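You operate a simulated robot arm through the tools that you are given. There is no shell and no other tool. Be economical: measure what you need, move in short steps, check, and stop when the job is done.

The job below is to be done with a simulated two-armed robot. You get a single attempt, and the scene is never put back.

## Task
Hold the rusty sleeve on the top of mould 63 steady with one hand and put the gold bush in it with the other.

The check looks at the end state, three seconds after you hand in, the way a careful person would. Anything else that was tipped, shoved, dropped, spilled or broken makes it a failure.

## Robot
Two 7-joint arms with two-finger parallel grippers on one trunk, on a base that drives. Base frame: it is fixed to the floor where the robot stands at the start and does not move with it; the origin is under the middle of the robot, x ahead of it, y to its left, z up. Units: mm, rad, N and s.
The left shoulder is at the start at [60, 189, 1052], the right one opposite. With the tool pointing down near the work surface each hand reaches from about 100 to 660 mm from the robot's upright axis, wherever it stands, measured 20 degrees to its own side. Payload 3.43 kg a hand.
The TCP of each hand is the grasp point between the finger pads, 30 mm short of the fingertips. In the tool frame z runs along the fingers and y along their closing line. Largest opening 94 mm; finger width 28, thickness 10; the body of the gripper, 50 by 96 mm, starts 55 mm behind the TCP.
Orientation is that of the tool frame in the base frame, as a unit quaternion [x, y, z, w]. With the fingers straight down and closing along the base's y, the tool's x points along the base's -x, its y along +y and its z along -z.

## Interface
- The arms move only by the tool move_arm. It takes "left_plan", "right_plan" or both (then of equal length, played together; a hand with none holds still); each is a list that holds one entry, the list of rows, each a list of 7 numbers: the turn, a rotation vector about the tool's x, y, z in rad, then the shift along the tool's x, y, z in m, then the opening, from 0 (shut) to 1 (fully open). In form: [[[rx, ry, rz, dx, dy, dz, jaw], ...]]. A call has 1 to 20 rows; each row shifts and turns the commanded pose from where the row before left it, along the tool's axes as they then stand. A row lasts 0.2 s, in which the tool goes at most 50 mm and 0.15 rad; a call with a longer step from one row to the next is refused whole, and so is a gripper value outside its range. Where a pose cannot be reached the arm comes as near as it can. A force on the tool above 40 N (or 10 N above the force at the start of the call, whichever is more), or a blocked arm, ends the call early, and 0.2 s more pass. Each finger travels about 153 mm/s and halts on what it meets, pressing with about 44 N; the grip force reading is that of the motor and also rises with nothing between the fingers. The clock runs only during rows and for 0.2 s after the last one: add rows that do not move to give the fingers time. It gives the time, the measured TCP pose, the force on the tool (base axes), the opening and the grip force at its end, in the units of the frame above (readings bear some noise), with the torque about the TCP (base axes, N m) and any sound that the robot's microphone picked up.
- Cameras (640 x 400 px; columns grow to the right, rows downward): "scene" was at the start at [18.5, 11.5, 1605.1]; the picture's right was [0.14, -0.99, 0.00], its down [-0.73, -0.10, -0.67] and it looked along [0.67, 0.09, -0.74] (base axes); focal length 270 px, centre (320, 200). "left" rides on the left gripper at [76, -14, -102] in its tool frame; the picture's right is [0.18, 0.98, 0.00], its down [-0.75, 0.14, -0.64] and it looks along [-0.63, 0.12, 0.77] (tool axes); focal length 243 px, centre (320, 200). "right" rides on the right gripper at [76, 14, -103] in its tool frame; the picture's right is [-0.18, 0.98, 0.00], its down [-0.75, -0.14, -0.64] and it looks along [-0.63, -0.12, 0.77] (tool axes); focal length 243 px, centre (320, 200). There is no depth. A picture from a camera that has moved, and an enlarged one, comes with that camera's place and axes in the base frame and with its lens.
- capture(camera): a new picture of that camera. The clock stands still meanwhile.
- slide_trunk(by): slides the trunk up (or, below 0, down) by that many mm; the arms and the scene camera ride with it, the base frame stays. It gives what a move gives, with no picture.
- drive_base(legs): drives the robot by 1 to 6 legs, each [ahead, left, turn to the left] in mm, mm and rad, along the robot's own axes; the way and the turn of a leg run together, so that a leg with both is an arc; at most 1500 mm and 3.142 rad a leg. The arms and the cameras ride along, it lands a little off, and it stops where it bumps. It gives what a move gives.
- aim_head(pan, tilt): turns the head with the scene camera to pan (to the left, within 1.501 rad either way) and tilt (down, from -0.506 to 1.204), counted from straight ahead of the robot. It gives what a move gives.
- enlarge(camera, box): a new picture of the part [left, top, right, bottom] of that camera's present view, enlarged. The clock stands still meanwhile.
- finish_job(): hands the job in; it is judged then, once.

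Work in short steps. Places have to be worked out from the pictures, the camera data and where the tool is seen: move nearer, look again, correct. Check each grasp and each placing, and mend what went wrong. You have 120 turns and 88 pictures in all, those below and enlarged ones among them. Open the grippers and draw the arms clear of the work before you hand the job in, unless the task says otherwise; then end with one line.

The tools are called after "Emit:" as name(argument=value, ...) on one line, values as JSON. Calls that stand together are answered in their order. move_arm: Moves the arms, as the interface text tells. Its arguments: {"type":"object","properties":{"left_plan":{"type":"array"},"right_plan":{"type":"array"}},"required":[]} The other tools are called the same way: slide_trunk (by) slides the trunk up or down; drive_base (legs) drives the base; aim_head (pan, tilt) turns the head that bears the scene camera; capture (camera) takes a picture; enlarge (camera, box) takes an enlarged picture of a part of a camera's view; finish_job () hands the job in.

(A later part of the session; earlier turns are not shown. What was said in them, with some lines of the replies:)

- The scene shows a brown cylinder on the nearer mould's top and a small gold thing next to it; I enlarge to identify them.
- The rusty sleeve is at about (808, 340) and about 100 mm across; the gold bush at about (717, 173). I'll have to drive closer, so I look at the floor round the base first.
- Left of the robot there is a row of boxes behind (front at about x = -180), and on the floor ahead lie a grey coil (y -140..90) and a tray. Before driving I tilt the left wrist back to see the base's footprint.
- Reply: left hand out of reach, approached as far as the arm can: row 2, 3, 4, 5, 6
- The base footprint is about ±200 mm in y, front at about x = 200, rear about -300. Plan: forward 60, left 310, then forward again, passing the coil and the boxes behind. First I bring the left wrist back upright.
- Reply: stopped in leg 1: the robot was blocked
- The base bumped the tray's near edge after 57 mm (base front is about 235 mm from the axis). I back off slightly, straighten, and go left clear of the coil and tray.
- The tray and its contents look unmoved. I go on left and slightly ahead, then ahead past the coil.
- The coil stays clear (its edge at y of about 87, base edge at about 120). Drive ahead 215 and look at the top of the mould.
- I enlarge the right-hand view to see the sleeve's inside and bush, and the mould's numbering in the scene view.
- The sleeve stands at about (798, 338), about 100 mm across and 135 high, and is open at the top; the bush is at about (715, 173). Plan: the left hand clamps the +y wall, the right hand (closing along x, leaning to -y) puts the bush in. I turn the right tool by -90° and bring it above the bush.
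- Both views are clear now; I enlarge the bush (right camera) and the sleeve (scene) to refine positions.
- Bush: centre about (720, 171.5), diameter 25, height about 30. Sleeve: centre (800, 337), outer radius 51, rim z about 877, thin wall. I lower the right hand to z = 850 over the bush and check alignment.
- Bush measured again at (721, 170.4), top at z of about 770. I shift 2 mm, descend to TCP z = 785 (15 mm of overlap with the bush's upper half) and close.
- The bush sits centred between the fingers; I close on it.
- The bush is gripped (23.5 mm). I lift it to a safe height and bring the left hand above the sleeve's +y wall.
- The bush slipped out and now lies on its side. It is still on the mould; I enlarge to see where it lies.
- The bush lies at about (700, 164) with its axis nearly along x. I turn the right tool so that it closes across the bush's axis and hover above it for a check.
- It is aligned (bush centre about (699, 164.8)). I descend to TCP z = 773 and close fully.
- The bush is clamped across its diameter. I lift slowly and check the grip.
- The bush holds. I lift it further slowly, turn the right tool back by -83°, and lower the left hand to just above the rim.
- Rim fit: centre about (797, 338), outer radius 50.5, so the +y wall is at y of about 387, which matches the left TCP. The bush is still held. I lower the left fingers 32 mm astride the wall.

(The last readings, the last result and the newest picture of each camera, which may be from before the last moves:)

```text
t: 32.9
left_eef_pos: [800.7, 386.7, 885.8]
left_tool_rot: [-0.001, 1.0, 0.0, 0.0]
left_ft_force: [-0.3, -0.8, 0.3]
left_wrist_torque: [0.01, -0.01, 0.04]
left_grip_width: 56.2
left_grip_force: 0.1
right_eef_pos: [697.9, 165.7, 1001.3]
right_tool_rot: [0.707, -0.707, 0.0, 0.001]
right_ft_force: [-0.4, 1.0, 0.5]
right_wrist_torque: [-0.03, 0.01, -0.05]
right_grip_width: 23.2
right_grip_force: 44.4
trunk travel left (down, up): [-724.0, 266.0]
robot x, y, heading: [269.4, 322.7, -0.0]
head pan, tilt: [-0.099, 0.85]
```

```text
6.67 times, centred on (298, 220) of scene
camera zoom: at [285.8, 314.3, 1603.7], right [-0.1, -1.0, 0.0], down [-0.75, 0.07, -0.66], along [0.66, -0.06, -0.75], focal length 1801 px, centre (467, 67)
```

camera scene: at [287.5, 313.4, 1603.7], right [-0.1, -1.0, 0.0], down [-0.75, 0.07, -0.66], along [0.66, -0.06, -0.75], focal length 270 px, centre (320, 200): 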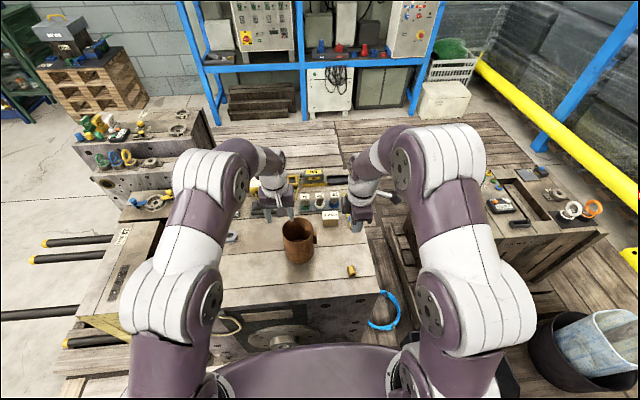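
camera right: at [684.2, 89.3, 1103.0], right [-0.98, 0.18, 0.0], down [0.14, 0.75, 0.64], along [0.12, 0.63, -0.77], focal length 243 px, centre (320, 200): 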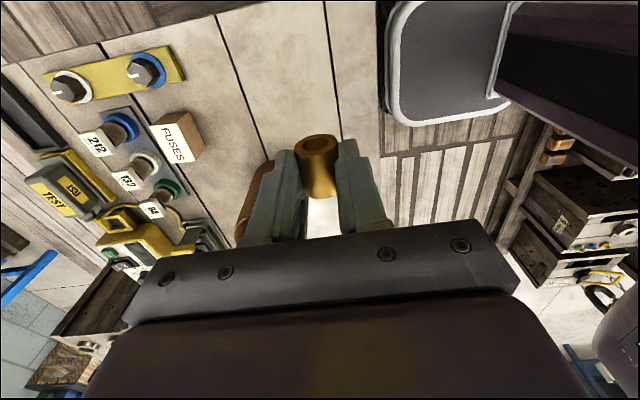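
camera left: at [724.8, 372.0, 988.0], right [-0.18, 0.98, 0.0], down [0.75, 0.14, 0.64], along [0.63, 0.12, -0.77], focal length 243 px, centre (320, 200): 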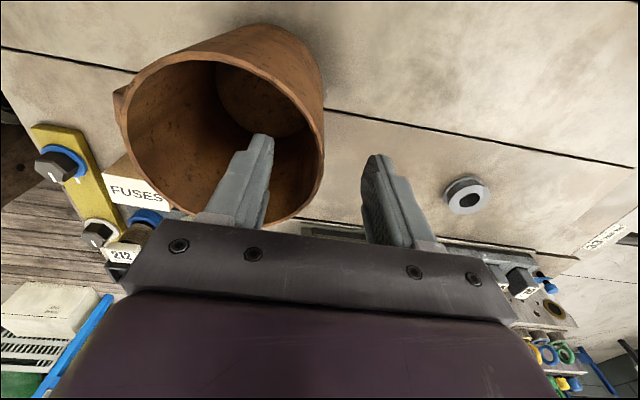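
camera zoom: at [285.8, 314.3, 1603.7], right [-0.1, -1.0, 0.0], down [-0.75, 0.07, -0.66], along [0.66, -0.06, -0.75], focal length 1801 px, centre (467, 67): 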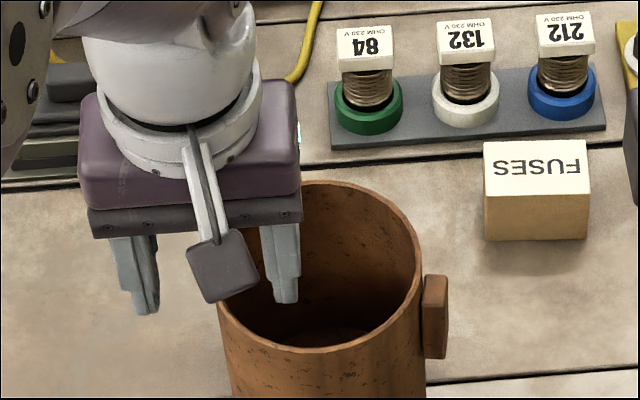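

The fingers straddle the wall about evenly. I close the left gripper in stages.

Emit:
move_arm(left_plan=[[[0, 0, 0, 0, 0, 0, 0.45], [0, 0, 0, 0, 0, 0, 0.3], [0, 0, 0, 0, 0, 0, 0.22], [0, 0, 0, 0, 0, 0, 0.18]]])

Emit:
capture(camera="left")

Emit:
enlarge(camera="scene", box=[250, 190, 346, 250])

```text
t: 33.9
left_eef_pos: [801.3, 387.5, 885.7]
left_tool_rot: [-0.002, 1.0, 0.0, 0.001]
left_ft_force: [-0.7, 0.1, -0.3]
left_wrist_torque: [0.0, -0.01, 0.02]
left_grip_width: 17.2
left_grip_force: 0.1
right_eef_pos: [697.7, 165.9, 999.8]
right_tool_rot: [-0.707, 0.707, -0.001, -0.001]
right_ft_force: [0.2, -0.6, -0.4]
right_wrist_torque: [-0.01, 0.01, -0.02]
right_grip_width: 23.3
right_grip_force: 44.4
trunk travel left (down, up): [-724.0, 266.0]
robot x, y, heading: [268.0, 322.1, 0.004]
head pan, tilt: [-0.099, 0.85]
```

```text
51 pictures are left
camera left: at [724.9, 372.0, 988.1], right [-0.18, 0.98, 0.0], down [0.75, 0.14, 0.64], along [0.63, 0.12, -0.77], focal length 243 px, centre (320, 200)
```

left: 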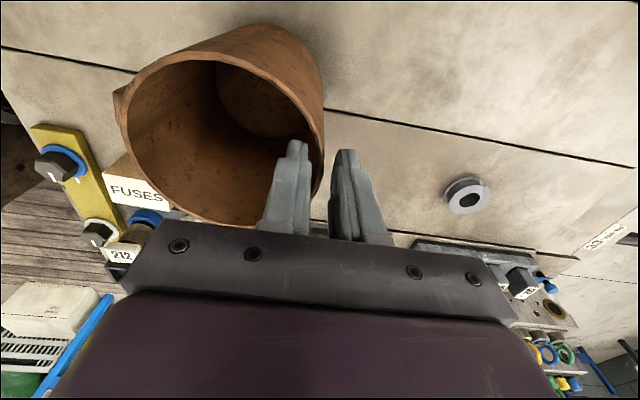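

```text
6.67 times, centred on (298, 220) of scene
camera zoom: at [286.0, 314.3, 1603.7], right [-0.1, -1.0, 0.0], down [-0.75, 0.07, -0.66], along [0.66, -0.06, -0.75], focal length 1801 px, centre (467, 67)
```

zoom: 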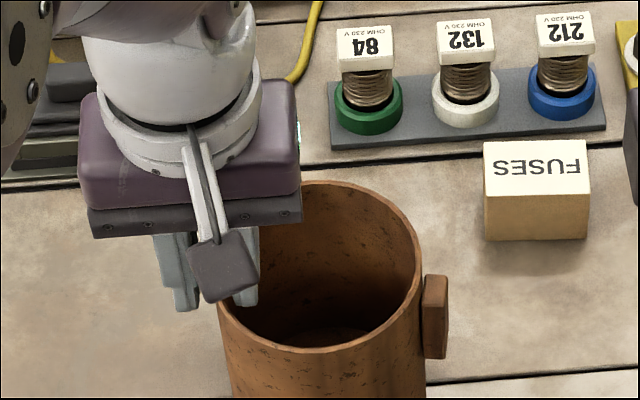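

I zoom in on the gap to centre the clamp before squeezing.

Emit:
enlarge(camera="left", box=[255, 130, 395, 218])

```text
4.55 times, centred on (325, 174) of left
camera zoom: at [724.9, 372.0, 988.1], right [-0.18, 0.98, 0.0], down [0.75, 0.14, 0.64], along [0.63, 0.12, -0.77], focal length 1103 px, centre (297, 318)
```

zoom: 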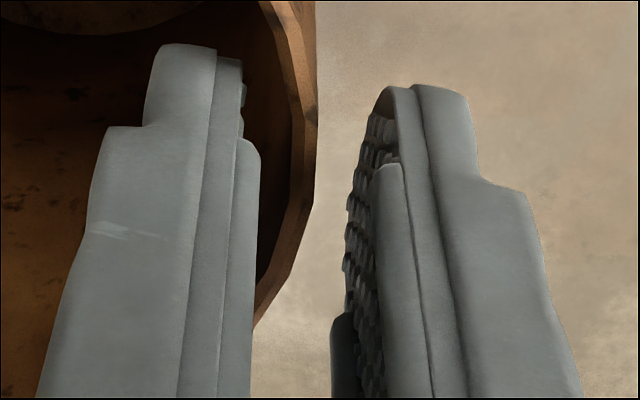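

The wall centre is within about 1 mm of the TCP. I shift 0.8 mm toward it and close in small steps.

Emit:
move_arm(left_plan=[[[0, 0, 0, 0, -0.0008, 0, 0.15], [0, 0, 0, 0, 0, 0, 0.12], [0, 0, 0, 0, 0, 0, 0.1], [0, 0, 0, 0, 0, 0, 0.08], [0, 0, 0, 0, 0, 0, 0.06], [0, 0, 0, 0, 0, 0, 0.04], [0, 0, 0, 0, 0, 0, 0.02], [0, 0, 0, 0, 0, 0, 0.0], [0, 0, 0, 0, 0, 0, 0]]])

Emit:
capture(camera="left")

Emit:
capture(camera="scene")

```text
t: 35.9
left_eef_pos: [801.9, 386.3, 885.7]
left_tool_rot: [-0.001, 1.0, -0.001, 0.001]
left_ft_force: [0.6, -0.5, 1.3]
left_wrist_torque: [-0.05, -0.02, 0.08]
left_grip_width: 4.7
left_grip_force: 39.0
right_eef_pos: [698.1, 165.7, 1000.3]
right_tool_rot: [-0.707, 0.707, 0.001, -0.001]
right_ft_force: [0.0, 0.2, -1.0]
right_wrist_torque: [0.0, 0.03, 0.01]
right_grip_width: 23.3
right_grip_force: 43.7
trunk travel left (down, up): [-724.0, 266.0]
robot x, y, heading: [268.3, 322.5, 0.004]
head pan, tilt: [-0.099, 0.85]
```

```text
48 pictures are left
camera left: at [724.7, 371.2, 988.3], right [-0.18, 0.98, 0.0], down [0.75, 0.14, 0.64], along [0.63, 0.12, -0.77], focal length 243 px, centre (320, 200)
```

left: 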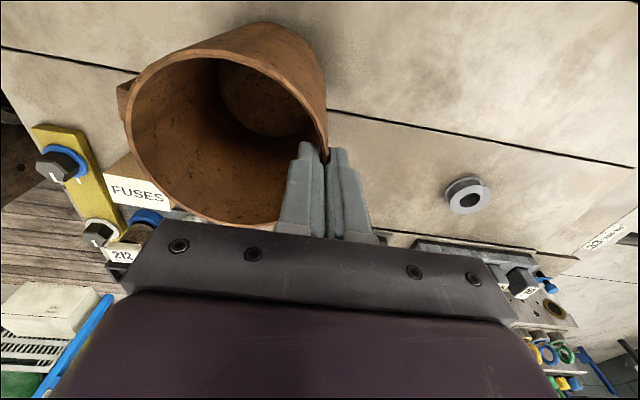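

```text
47 pictures are left
camera scene: at [285.9, 314.1, 1603.7], right [-0.1, -1.0, 0.0], down [-0.75, 0.07, -0.66], along [0.66, -0.06, -0.75], focal length 270 px, centre (320, 200)
```

scene: 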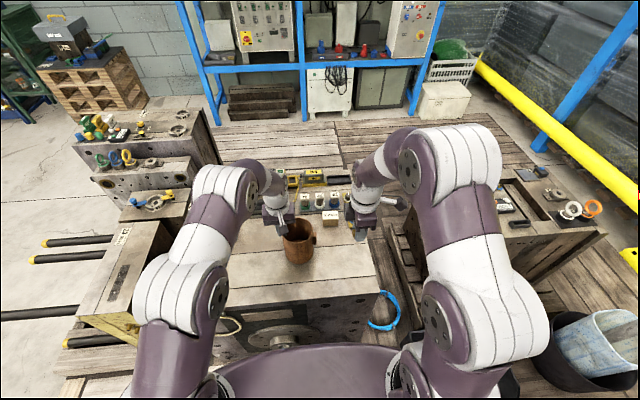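

The sleeve wall is clamped (4.7 mm, 39 N) and the sleeve upright. I lean the right tool 0.7 rad so its body stays toward -y and move to a pre-insertion point at about (797, 260, 942).

Emit:
move_arm(right_plan=[[[0, -0.14, 0, 0, 0, 0, 0], [0, -0.14, 0, 0, 0, 0, 0], [0, -0.14, 0, 0, 0, 0, 0], [0, -0.14, 0, 0, 0, 0, 0], [0, -0.14, 0, 0, 0, 0, 0], [0, 0, 0, -0.0069, -0.0198, 0.021, 0], [0, 0, 0, -0.0069, -0.0198, 0.021, 0], [0, 0, 0, -0.0069, -0.0198, 0.021, 0], [0, 0, 0, -0.0069, -0.0198, 0.021, 0], [0, 0, 0, -0.0069, -0.0198, 0.021, 0], [0, 0, 0, 0, 0, 0, 0]]])

Emit:
capture(camera="right")

Emit:
enlarge(camera="scene", box=[240, 170, 400, 270])

```text
t: 38.3
left_eef_pos: [800.9, 385.4, 886.0]
left_tool_rot: [-0.001, 1.0, -0.001, 0.001]
left_ft_force: [-1.0, -0.6, 2.3]
left_wrist_torque: [0.04, 0.05, -0.05]
left_grip_width: 4.8
left_grip_force: 39.3
right_eef_pos: [799.9, 258.1, 940.4]
right_tool_rot: [0.664, -0.664, -0.243, -0.242]
right_ft_force: [-0.4, -0.9, -1.4]
right_wrist_torque: [-0.02, 0.03, -0.04]
right_grip_width: 23.0
right_grip_force: 44.0
trunk travel left (down, up): [-724.0, 266.0]
robot x, y, heading: [266.1, 319.4, 0.002]
head pan, tilt: [-0.099, 0.85]
```

```text
46 pictures are left
camera right: at [784.9, 133.6, 970.0], right [-0.98, 0.14, 0.12], down [0.14, 0.16, 0.98], along [0.12, 0.98, -0.18], focal length 243 px, centre (320, 200)
```

right: 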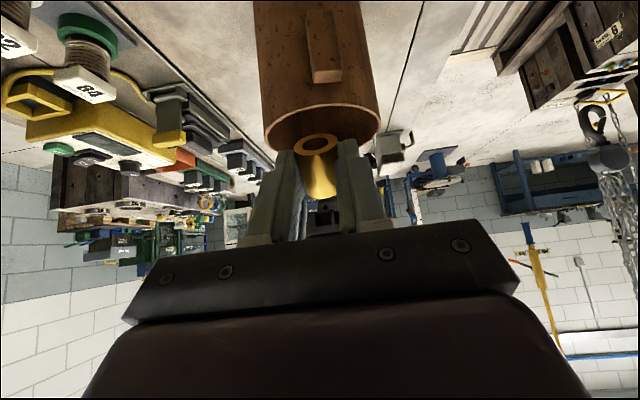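

```text
4.00 times, centred on (320, 220) of scene
camera zoom: at [285.9, 314.0, 1603.7], right [-0.1, -1.0, 0.0], down [-0.75, 0.07, -0.66], along [0.66, -0.06, -0.75], focal length 1081 px, centre (320, 120)
```

zoom: 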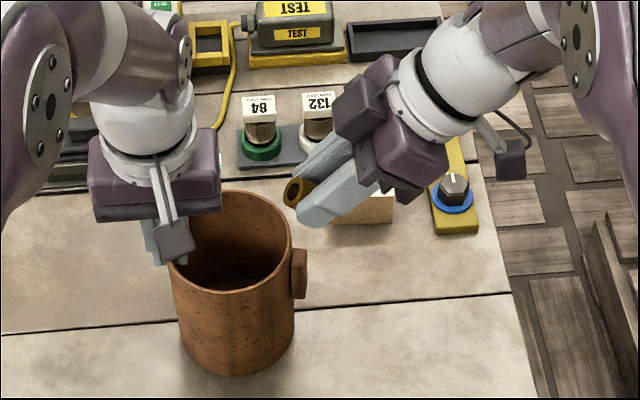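

Alignment looks good: the cup's centre is at x of about 800 and the right TCP agrees. I advance 60 mm along the tool axis and check.

Emit:
move_arm(right_plan=[[[0, 0, 0, -0.0005, 0, 0.015, 0], [0, 0, 0, -0.0005, 0, 0.015, 0], [0, 0, 0, 0, 0, 0.015, 0], [0, 0, 0, 0, 0, 0.015, 0], [0, 0, 0, 0, 0, 0, 0]]])

Emit:
capture(camera="right")

Emit:
enlarge(camera="scene", box=[240, 180, 368, 260])

Emit:
capture(camera="left")

```text
t: 39.5
left_eef_pos: [801.0, 386.5, 885.8]
left_tool_rot: [-0.001, 1.0, 0.0, 0.001]
left_ft_force: [-0.1, -0.5, 1.3]
left_wrist_torque: [-0.03, -0.01, 0.0]
left_grip_width: 4.8
left_grip_force: 39.8
right_eef_pos: [797.6, 298.2, 897.5]
right_tool_rot: [-0.664, 0.664, 0.243, 0.242]
right_ft_force: [0.2, 0.4, -0.6]
right_wrist_torque: [-0.03, 0.0, 0.02]
right_grip_width: 23.2
right_grip_force: 44.0
trunk travel left (down, up): [-724.0, 266.0]
robot x, y, heading: [265.8, 321.3, 0.002]
head pan, tilt: [-0.099, 0.85]
```

```text
44 pictures are left
camera right: at [783.5, 173.3, 926.5], right [-0.98, 0.14, 0.12], down [0.14, 0.16, 0.98], along [0.12, 0.98, -0.18], focal length 243 px, centre (320, 200)
```

right: 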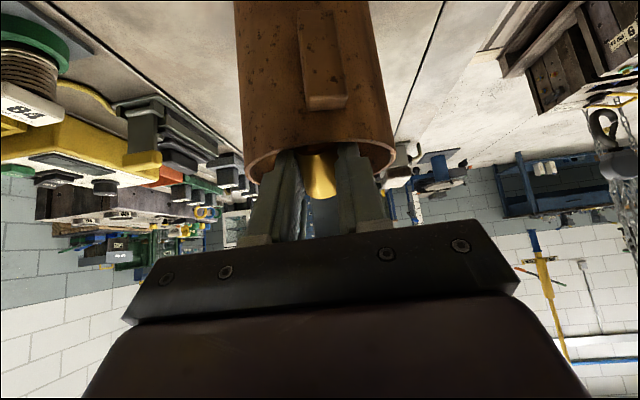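

```text
5.00 times, centred on (304, 220) of scene
camera zoom: at [285.8, 314.2, 1603.7], right [-0.1, -1.0, 0.0], down [-0.75, 0.07, -0.66], along [0.66, -0.06, -0.75], focal length 1351 px, centre (400, 100)
```

zoom: 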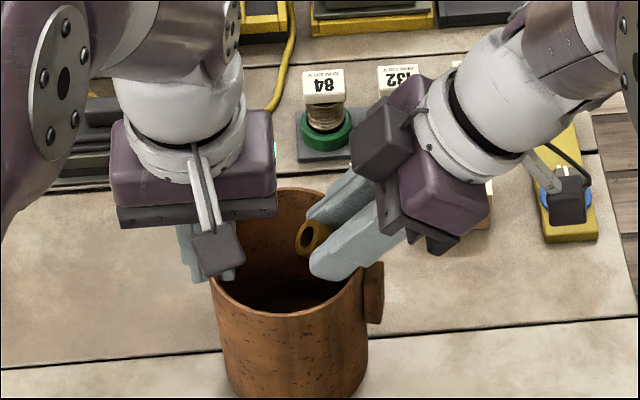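

```text
42 pictures are left
camera left: at [724.6, 371.3, 988.3], right [-0.18, 0.98, 0.0], down [0.75, 0.14, 0.64], along [0.63, 0.12, -0.77], focal length 243 px, centre (320, 200)
```

left: 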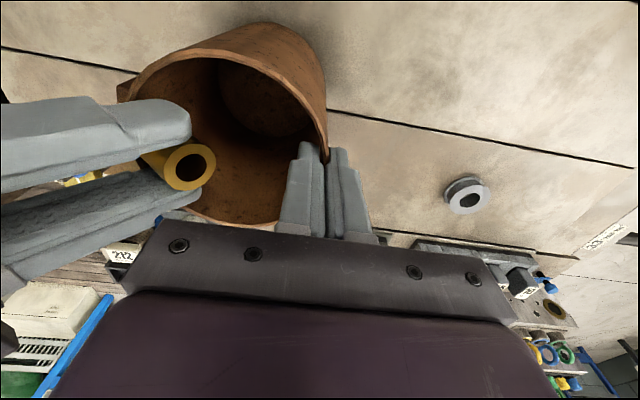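

Clear so far, and the left camera shows the bush entering over the rim. To keep the fingers off the curved rim I shift 3 mm away from it and then advance 48 mm.

Emit:
move_arm(right_plan=[[[0, 0, 0, -0.003, 0, 0.002, 0], [0, 0, 0, 0, 0, 0.012, 0], [0, 0, 0, 0, 0, 0.012, 0], [0, 0, 0, 0, 0, 0.012, 0], [0, 0, 0, 0, 0, 0.01, 0], [0, 0, 0, 0, 0, 0, 0]]])

Emit:
capture(camera="right")

Emit:
enlarge(camera="scene", box=[240, 180, 368, 260])

Emit:
capture(camera="left")

```text
t: 40.9
left_eef_pos: [801.8, 388.5, 886.1]
left_tool_rot: [-0.001, 1.0, 0.0, 0.0]
left_ft_force: [-0.2, 0.1, 2.3]
left_wrist_torque: [0.01, -0.03, 0.04]
left_grip_width: 4.7
left_grip_force: 39.1
right_eef_pos: [799.3, 332.0, 861.2]
right_tool_rot: [0.665, -0.664, -0.243, -0.241]
right_ft_force: [-0.3, -0.7, -1.1]
right_wrist_torque: [0.02, -0.02, -0.01]
right_grip_width: 23.2
right_grip_force: 43.6
trunk travel left (down, up): [-724.0, 266.0]
robot x, y, heading: [272.1, 323.7, 0.004]
head pan, tilt: [-0.099, 0.85]
```

```text
41 pictures are left
camera right: at [784.0, 207.3, 892.0], right [-0.98, 0.14, 0.12], down [0.14, 0.16, 0.98], along [0.12, 0.98, -0.18], focal length 243 px, centre (320, 200)
```

right: 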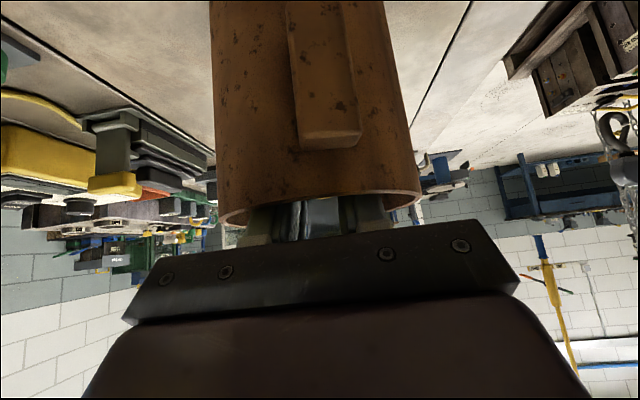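

```text
5.00 times, centred on (304, 220) of scene
camera zoom: at [285.8, 314.3, 1603.7], right [-0.1, -1.0, 0.0], down [-0.75, 0.07, -0.66], along [0.66, -0.06, -0.75], focal length 1351 px, centre (400, 100)
```

zoom: 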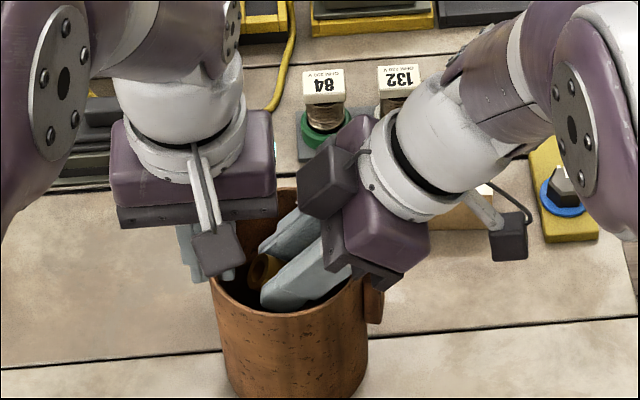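

```text
39 pictures are left
camera left: at [724.6, 371.4, 988.3], right [-0.18, 0.98, 0.0], down [0.75, 0.14, 0.64], along [0.63, 0.12, -0.77], focal length 243 px, centre (320, 200)
```

left: 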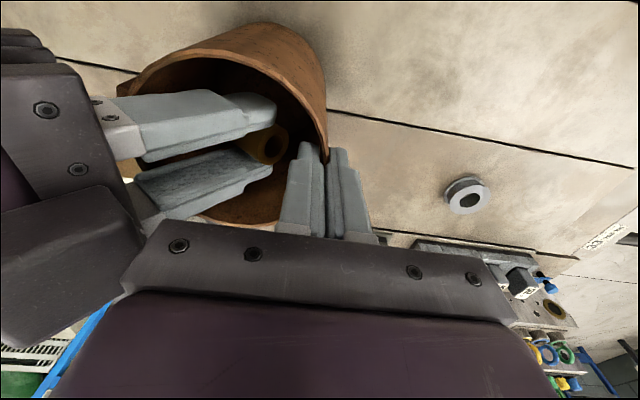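

The bush is well inside the sleeve and nothing touches. I open the right fingers just 9 mm to release it while the left hand holds.

Emit:
move_arm(right_plan=[[[0, 0, 0, 0, 0, 0, 0.28], [0, 0, 0, 0, 0, 0, 0.32], [0, 0, 0, 0, 0, 0, 0.34], [0, 0, 0, 0, 0, 0, 0.34], [0, 0, 0, 0, 0, 0, 0.34]]])

Emit:
capture(camera="left")

Emit:
enlarge(camera="scene", box=[240, 180, 368, 260])

```text
t: 42.1
left_eef_pos: [800.8, 387.6, 885.5]
left_tool_rot: [0.0, 1.0, 0.0, 0.0]
left_ft_force: [-2.0, -4.4, 0.3]
left_wrist_torque: [-0.02, -0.21, -0.03]
left_grip_width: 4.5
left_grip_force: 39.2
right_eef_pos: [799.1, 332.7, 862.6]
right_tool_rot: [-0.664, 0.664, 0.243, 0.243]
right_ft_force: [4.5, 5.0, 5.7]
right_wrist_torque: [-0.23, 0.23, -0.06]
right_grip_width: 29.4
right_grip_force: 0.1
trunk travel left (down, up): [-724.0, 266.0]
robot x, y, heading: [270.3, 320.9, 0.002]
head pan, tilt: [-0.099, 0.85]
```

```text
38 pictures are left
camera left: at [724.4, 371.3, 988.3], right [-0.18, 0.98, 0.0], down [0.75, 0.14, 0.64], along [0.63, 0.12, -0.77], focal length 243 px, centre (320, 200)
```

left: 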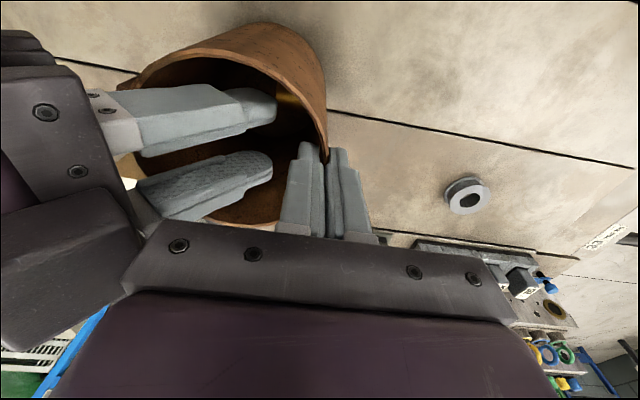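

```text
5.00 times, centred on (304, 220) of scene
camera zoom: at [285.7, 314.4, 1603.8], right [-0.1, -1.0, 0.0], down [-0.75, 0.07, -0.66], along [0.66, -0.06, -0.75], focal length 1351 px, centre (400, 100)
```

zoom: 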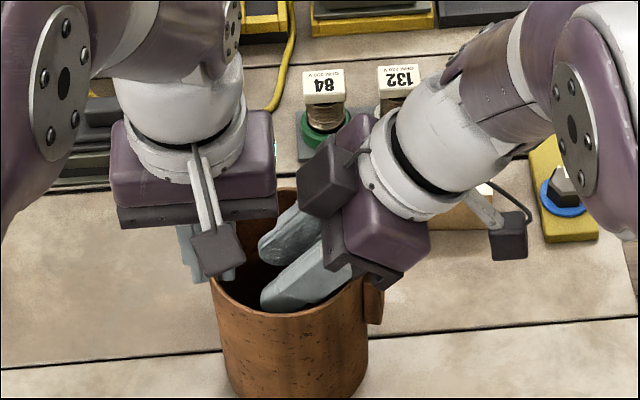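

The bush has dropped from between the fingers (a bit of gold shows lower inside); a finger touches the rim lightly. I ease the opening and withdraw along the tool axis.

Emit:
move_arm(right_plan=[[[0, 0, 0, 0, 0, 0, 0.28], [0, 0, 0, 0, 0, 0, 0.27], [0, 0, 0, 0, 0, -0.006, 0.27], [0, 0, 0, 0, 0, -0.012, 0.27], [0, 0, 0, 0, 0, -0.015, 0.27], [0, 0, 0, 0, 0, -0.02, 0.27], [0, 0, 0, 0, 0, -0.02, 0.27], [0, 0, 0, 0, 0, -0.02, 0.27], [0, 0, 0, 0, 0, -0.02, 0.27], [0, 0, 0, 0, 0, 0, 0.27]]])

Emit:
capture(camera="left")

Emit:
enlarge(camera="scene", box=[240, 180, 368, 260])

```text
t: 44.3
left_eef_pos: [800.9, 387.2, 885.3]
left_tool_rot: [0.0, 1.0, -0.001, 0.001]
left_ft_force: [-0.1, 1.8, 2.0]
left_wrist_torque: [0.11, -0.01, 0.01]
left_grip_width: 4.8
left_grip_force: 39.5
right_eef_pos: [798.1, 257.9, 948.8]
right_tool_rot: [0.665, -0.664, -0.242, -0.241]
right_ft_force: [-0.5, -0.2, -0.5]
right_wrist_torque: [-0.03, 0.04, -0.02]
right_grip_width: 25.5
right_grip_force: 0.1
trunk travel left (down, up): [-724.0, 266.0]
robot x, y, heading: [265.0, 321.0, -0.001]
head pan, tilt: [-0.099, 0.85]
```

```text
36 pictures are left
camera left: at [724.6, 371.5, 988.3], right [-0.18, 0.98, 0.0], down [0.75, 0.14, 0.64], along [0.63, 0.12, -0.77], focal length 243 px, centre (320, 200)
```

left: 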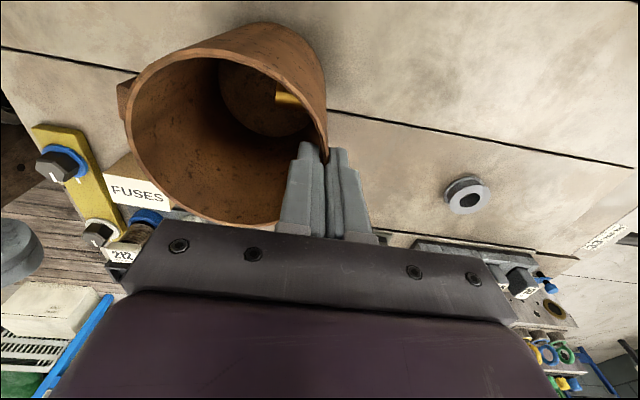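

```text
5.00 times, centred on (304, 220) of scene
camera zoom: at [285.9, 314.6, 1603.7], right [-0.1, -1.0, 0.0], down [-0.75, 0.07, -0.66], along [0.66, -0.06, -0.75], focal length 1351 px, centre (400, 100)
```

zoom: 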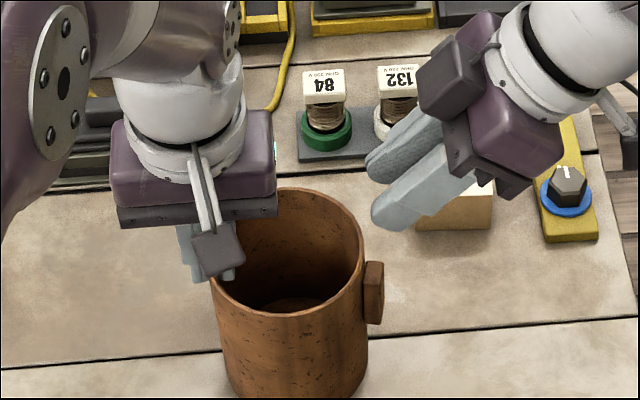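

The bush lies on the floor inside the sleeve. I draw the right arm further up and away, then open the left gripper.

Emit:
move_arm(right_plan=[[[0, 0, 0, 0, 0, -0.03, 0.27], [0, 0, 0, 0, 0, -0.03, 0.27], [0, 0, 0, 0, 0, -0.03, 0.27], [0, 0, 0, 0, 0, -0.02, 0.27], [0, 0, 0, 0, 0, 0, 0.6]]])

Emit:
move_arm(left_plan=[[[0, 0, 0, 0, 0, 0, 0.08], [0, 0, 0, 0, 0, 0, 0.12], [0, 0, 0, 0, 0, 0, 0.2], [0, 0, 0, 0, 0, 0, 0.3], [0, 0, 0, 0, 0, 0, 0.45], [0, 0, 0, 0, 0, 0, 0.45]]])

Emit:
capture(camera="left")

```text
t: 45.5
left_eef_pos: [801.0, 386.8, 885.8]
left_tool_rot: [0.0, 1.0, 0.0, 0.0]
left_ft_force: [-0.4, -0.1, 1.2]
left_wrist_torque: [-0.02, -0.12, 0.03]
left_grip_width: 4.4
left_grip_force: 38.9
right_eef_pos: [762.6, 212.5, 997.6]
right_tool_rot: [0.665, -0.664, -0.243, -0.241]
right_ft_force: [0.2, -0.5, -0.7]
right_wrist_torque: [0.0, -0.01, -0.01]
right_grip_width: 56.3
right_grip_force: 0.1
right hand out of reach, approached as far as the arm can: row 2, 3, 4
trunk travel left (down, up): [-724.0, 266.0]
robot x, y, heading: [265.9, 320.3, -0.004]
head pan, tilt: [-0.099, 0.85]
```

```text
t: 46.9
left_eef_pos: [802.3, 386.6, 886.8]
left_tool_rot: [0.0, 1.0, 0.0, 0.001]
left_ft_force: [0.6, -0.6, -0.5]
left_wrist_torque: [0.0, 0.04, -0.02]
left_grip_width: 42.4
left_grip_force: 0.2
right_eef_pos: [762.4, 214.1, 998.7]
right_tool_rot: [0.665, -0.664, -0.242, -0.241]
right_ft_force: [0.6, 0.1, -0.1]
right_wrist_torque: [0.03, -0.01, 0.02]
right_grip_width: 56.5
right_grip_force: 0.1
trunk travel left (down, up): [-724.0, 266.0]
robot x, y, heading: [265.7, 322.7, -0.001]
head pan, tilt: [-0.099, 0.85]
```

```text
34 pictures are left
camera left: at [724.7, 371.4, 988.2], right [-0.18, 0.98, 0.0], down [0.75, 0.14, 0.64], along [0.63, 0.12, -0.77], focal length 243 px, centre (320, 200)
```

left: 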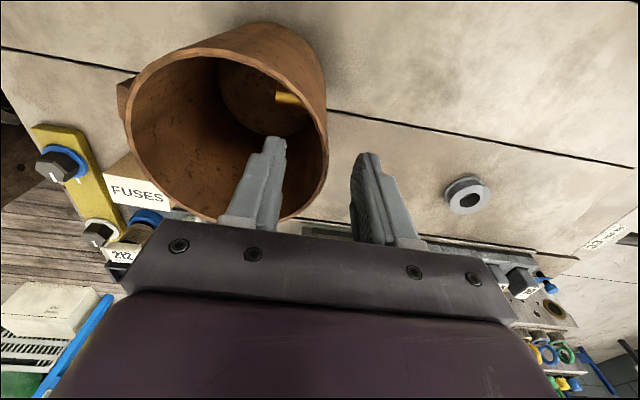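

The left fingers are free of the wall and the sleeve hasn't moved. I lift the left hand straight up and then back to the left, and move the right hand back as well.

Emit:
move_arm(left_plan=[[[0, 0, 0, 0, 0, -0.01, 0.45], [0, 0, 0, 0, 0, -0.02, 0.45], [0, 0, 0, 0, 0, -0.025, 0.45], [0, 0, 0, 0, 0, -0.025, 0.45], [0, 0, 0, 0, 0, -0.02, 0.45], [0, 0, 0, 0.03, 0.03, 0, 1], [0, 0, 0, 0.03, 0.03, 0, 1], [0, 0, 0, 0.03, 0.03, 0, 1], [0, 0, 0, 0.03, 0.03, 0, 1], [0, 0, 0, 0.03, 0.03, 0, 1], [0, 0, 0, 0.03, 0.02, 0, 1], [0, 0, 0, 0, 0, 0, 1]]], right_plan=[[[0, 0, 0, 0, 0, 0, 0.6], [0, 0, 0, 0, 0.03, 0, 0.6], [0, 0, 0, 0, 0.03, 0, 0.6], [0, 0, 0, 0, 0.03, 0, 0.6], [0, 0.14, 0, 0, 0, 0, 0.6], [0, 0.14, 0, 0, 0, 0, 1], [0, 0.14, 0, 0, 0, 0, 1], [0, 0.14, 0, 0, 0, 0, 1], [0, 0.14, 0, 0, 0, 0, 1], [0, 0, 0, 0, 0, 0, 1], [0, 0, 0, 0, 0, 0, 1], [0, 0, 0, 0, 0, 0, 1]]])

Emit:
capture(camera="scene")

Emit:
enlarge(camera="scene", box=[240, 180, 368, 260])

Emit:
capture(camera="left")

Emit:
capture(camera="right")

```text
t: 49.5
left_eef_pos: [620.0, 553.1, 984.5]
left_tool_rot: [0.001, 1.0, -0.001, 0.001]
left_ft_force: [0.7, -0.2, -0.6]
left_wrist_torque: [0.0, 0.03, 0.01]
left_grip_width: 93.9
left_grip_force: 0.0
right_eef_pos: [672.3, 212.7, 998.0]
right_tool_rot: [-0.707, 0.707, -0.001, -0.001]
right_ft_force: [-0.1, 0.1, 0.0]
right_wrist_torque: [-0.02, -0.01, 0.02]
right_grip_width: 94.0
right_grip_force: 0.1
trunk travel left (down, up): [-724.0, 266.0]
robot x, y, heading: [264.6, 324.8, 0.005]
head pan, tilt: [-0.099, 0.85]
```

```text
33 pictures are left
camera scene: at [286.8, 314.1, 1603.7], right [-0.1, -1.0, 0.0], down [-0.75, 0.07, -0.66], along [0.66, -0.06, -0.75], focal length 270 px, centre (320, 200)
```

scene: 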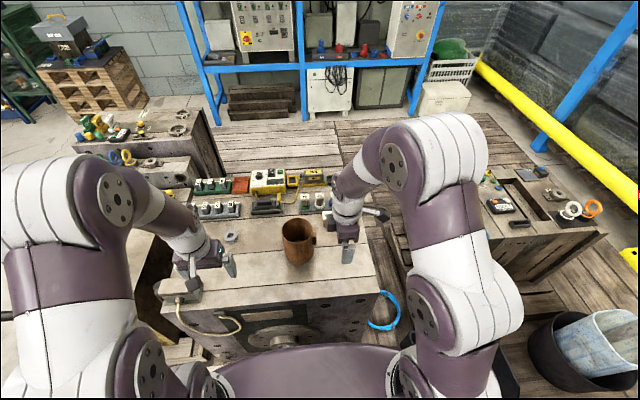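

```text
5.00 times, centred on (304, 220) of scene
camera zoom: at [286.8, 314.1, 1603.7], right [-0.1, -1.0, 0.0], down [-0.75, 0.07, -0.66], along [0.66, -0.06, -0.75], focal length 1351 px, centre (400, 100)
```

zoom: 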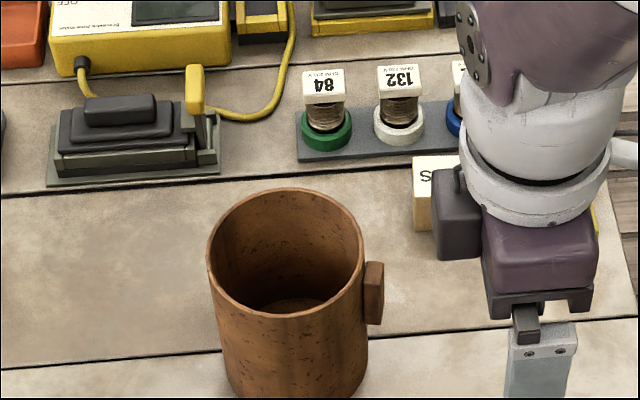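

```text
31 pictures are left
camera left: at [543.9, 538.2, 1086.9], right [-0.18, 0.98, 0.0], down [0.75, 0.14, 0.64], along [0.63, 0.12, -0.77], focal length 243 px, centre (320, 200)
```

left: 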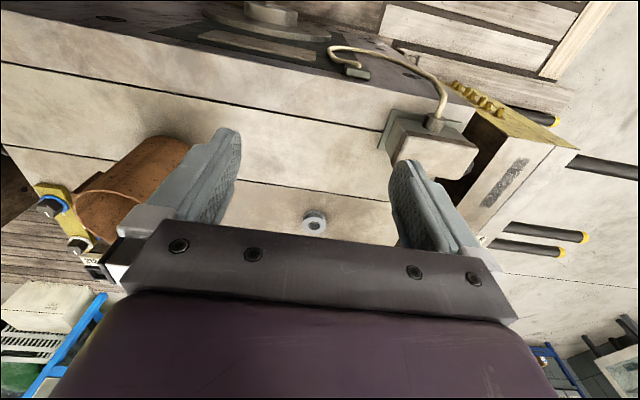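

```text
30 pictures are left
camera right: at [657.6, 136.8, 1099.8], right [-0.98, 0.18, 0.0], down [0.14, 0.75, 0.64], along [0.12, 0.63, -0.77], focal length 243 px, centre (320, 200)
```

right: 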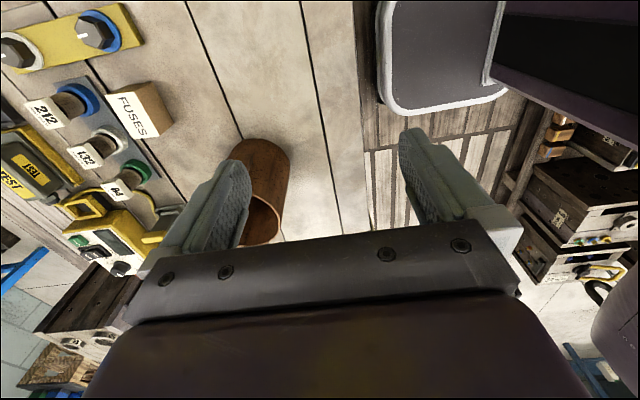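

The sleeve stands upright where it was, the bush is inside, nothing else was disturbed, and both grippers are open and clear. I hand the job in.

Emit:
finish_job()

```text
The job is handed in.
```

The gold bush is in the rusty sleeve: the left hand held the sleeve's wall while the right hand put the bush in, where it was last seen lying on its side. It slipped from the first grasp onto the mould top and I picked it up again. The base also lightly bumped the floor tray while driving in, with no visible shift. I never read the number 63 on the mould; I took it to be this one because no other rusty sleeve was in view.
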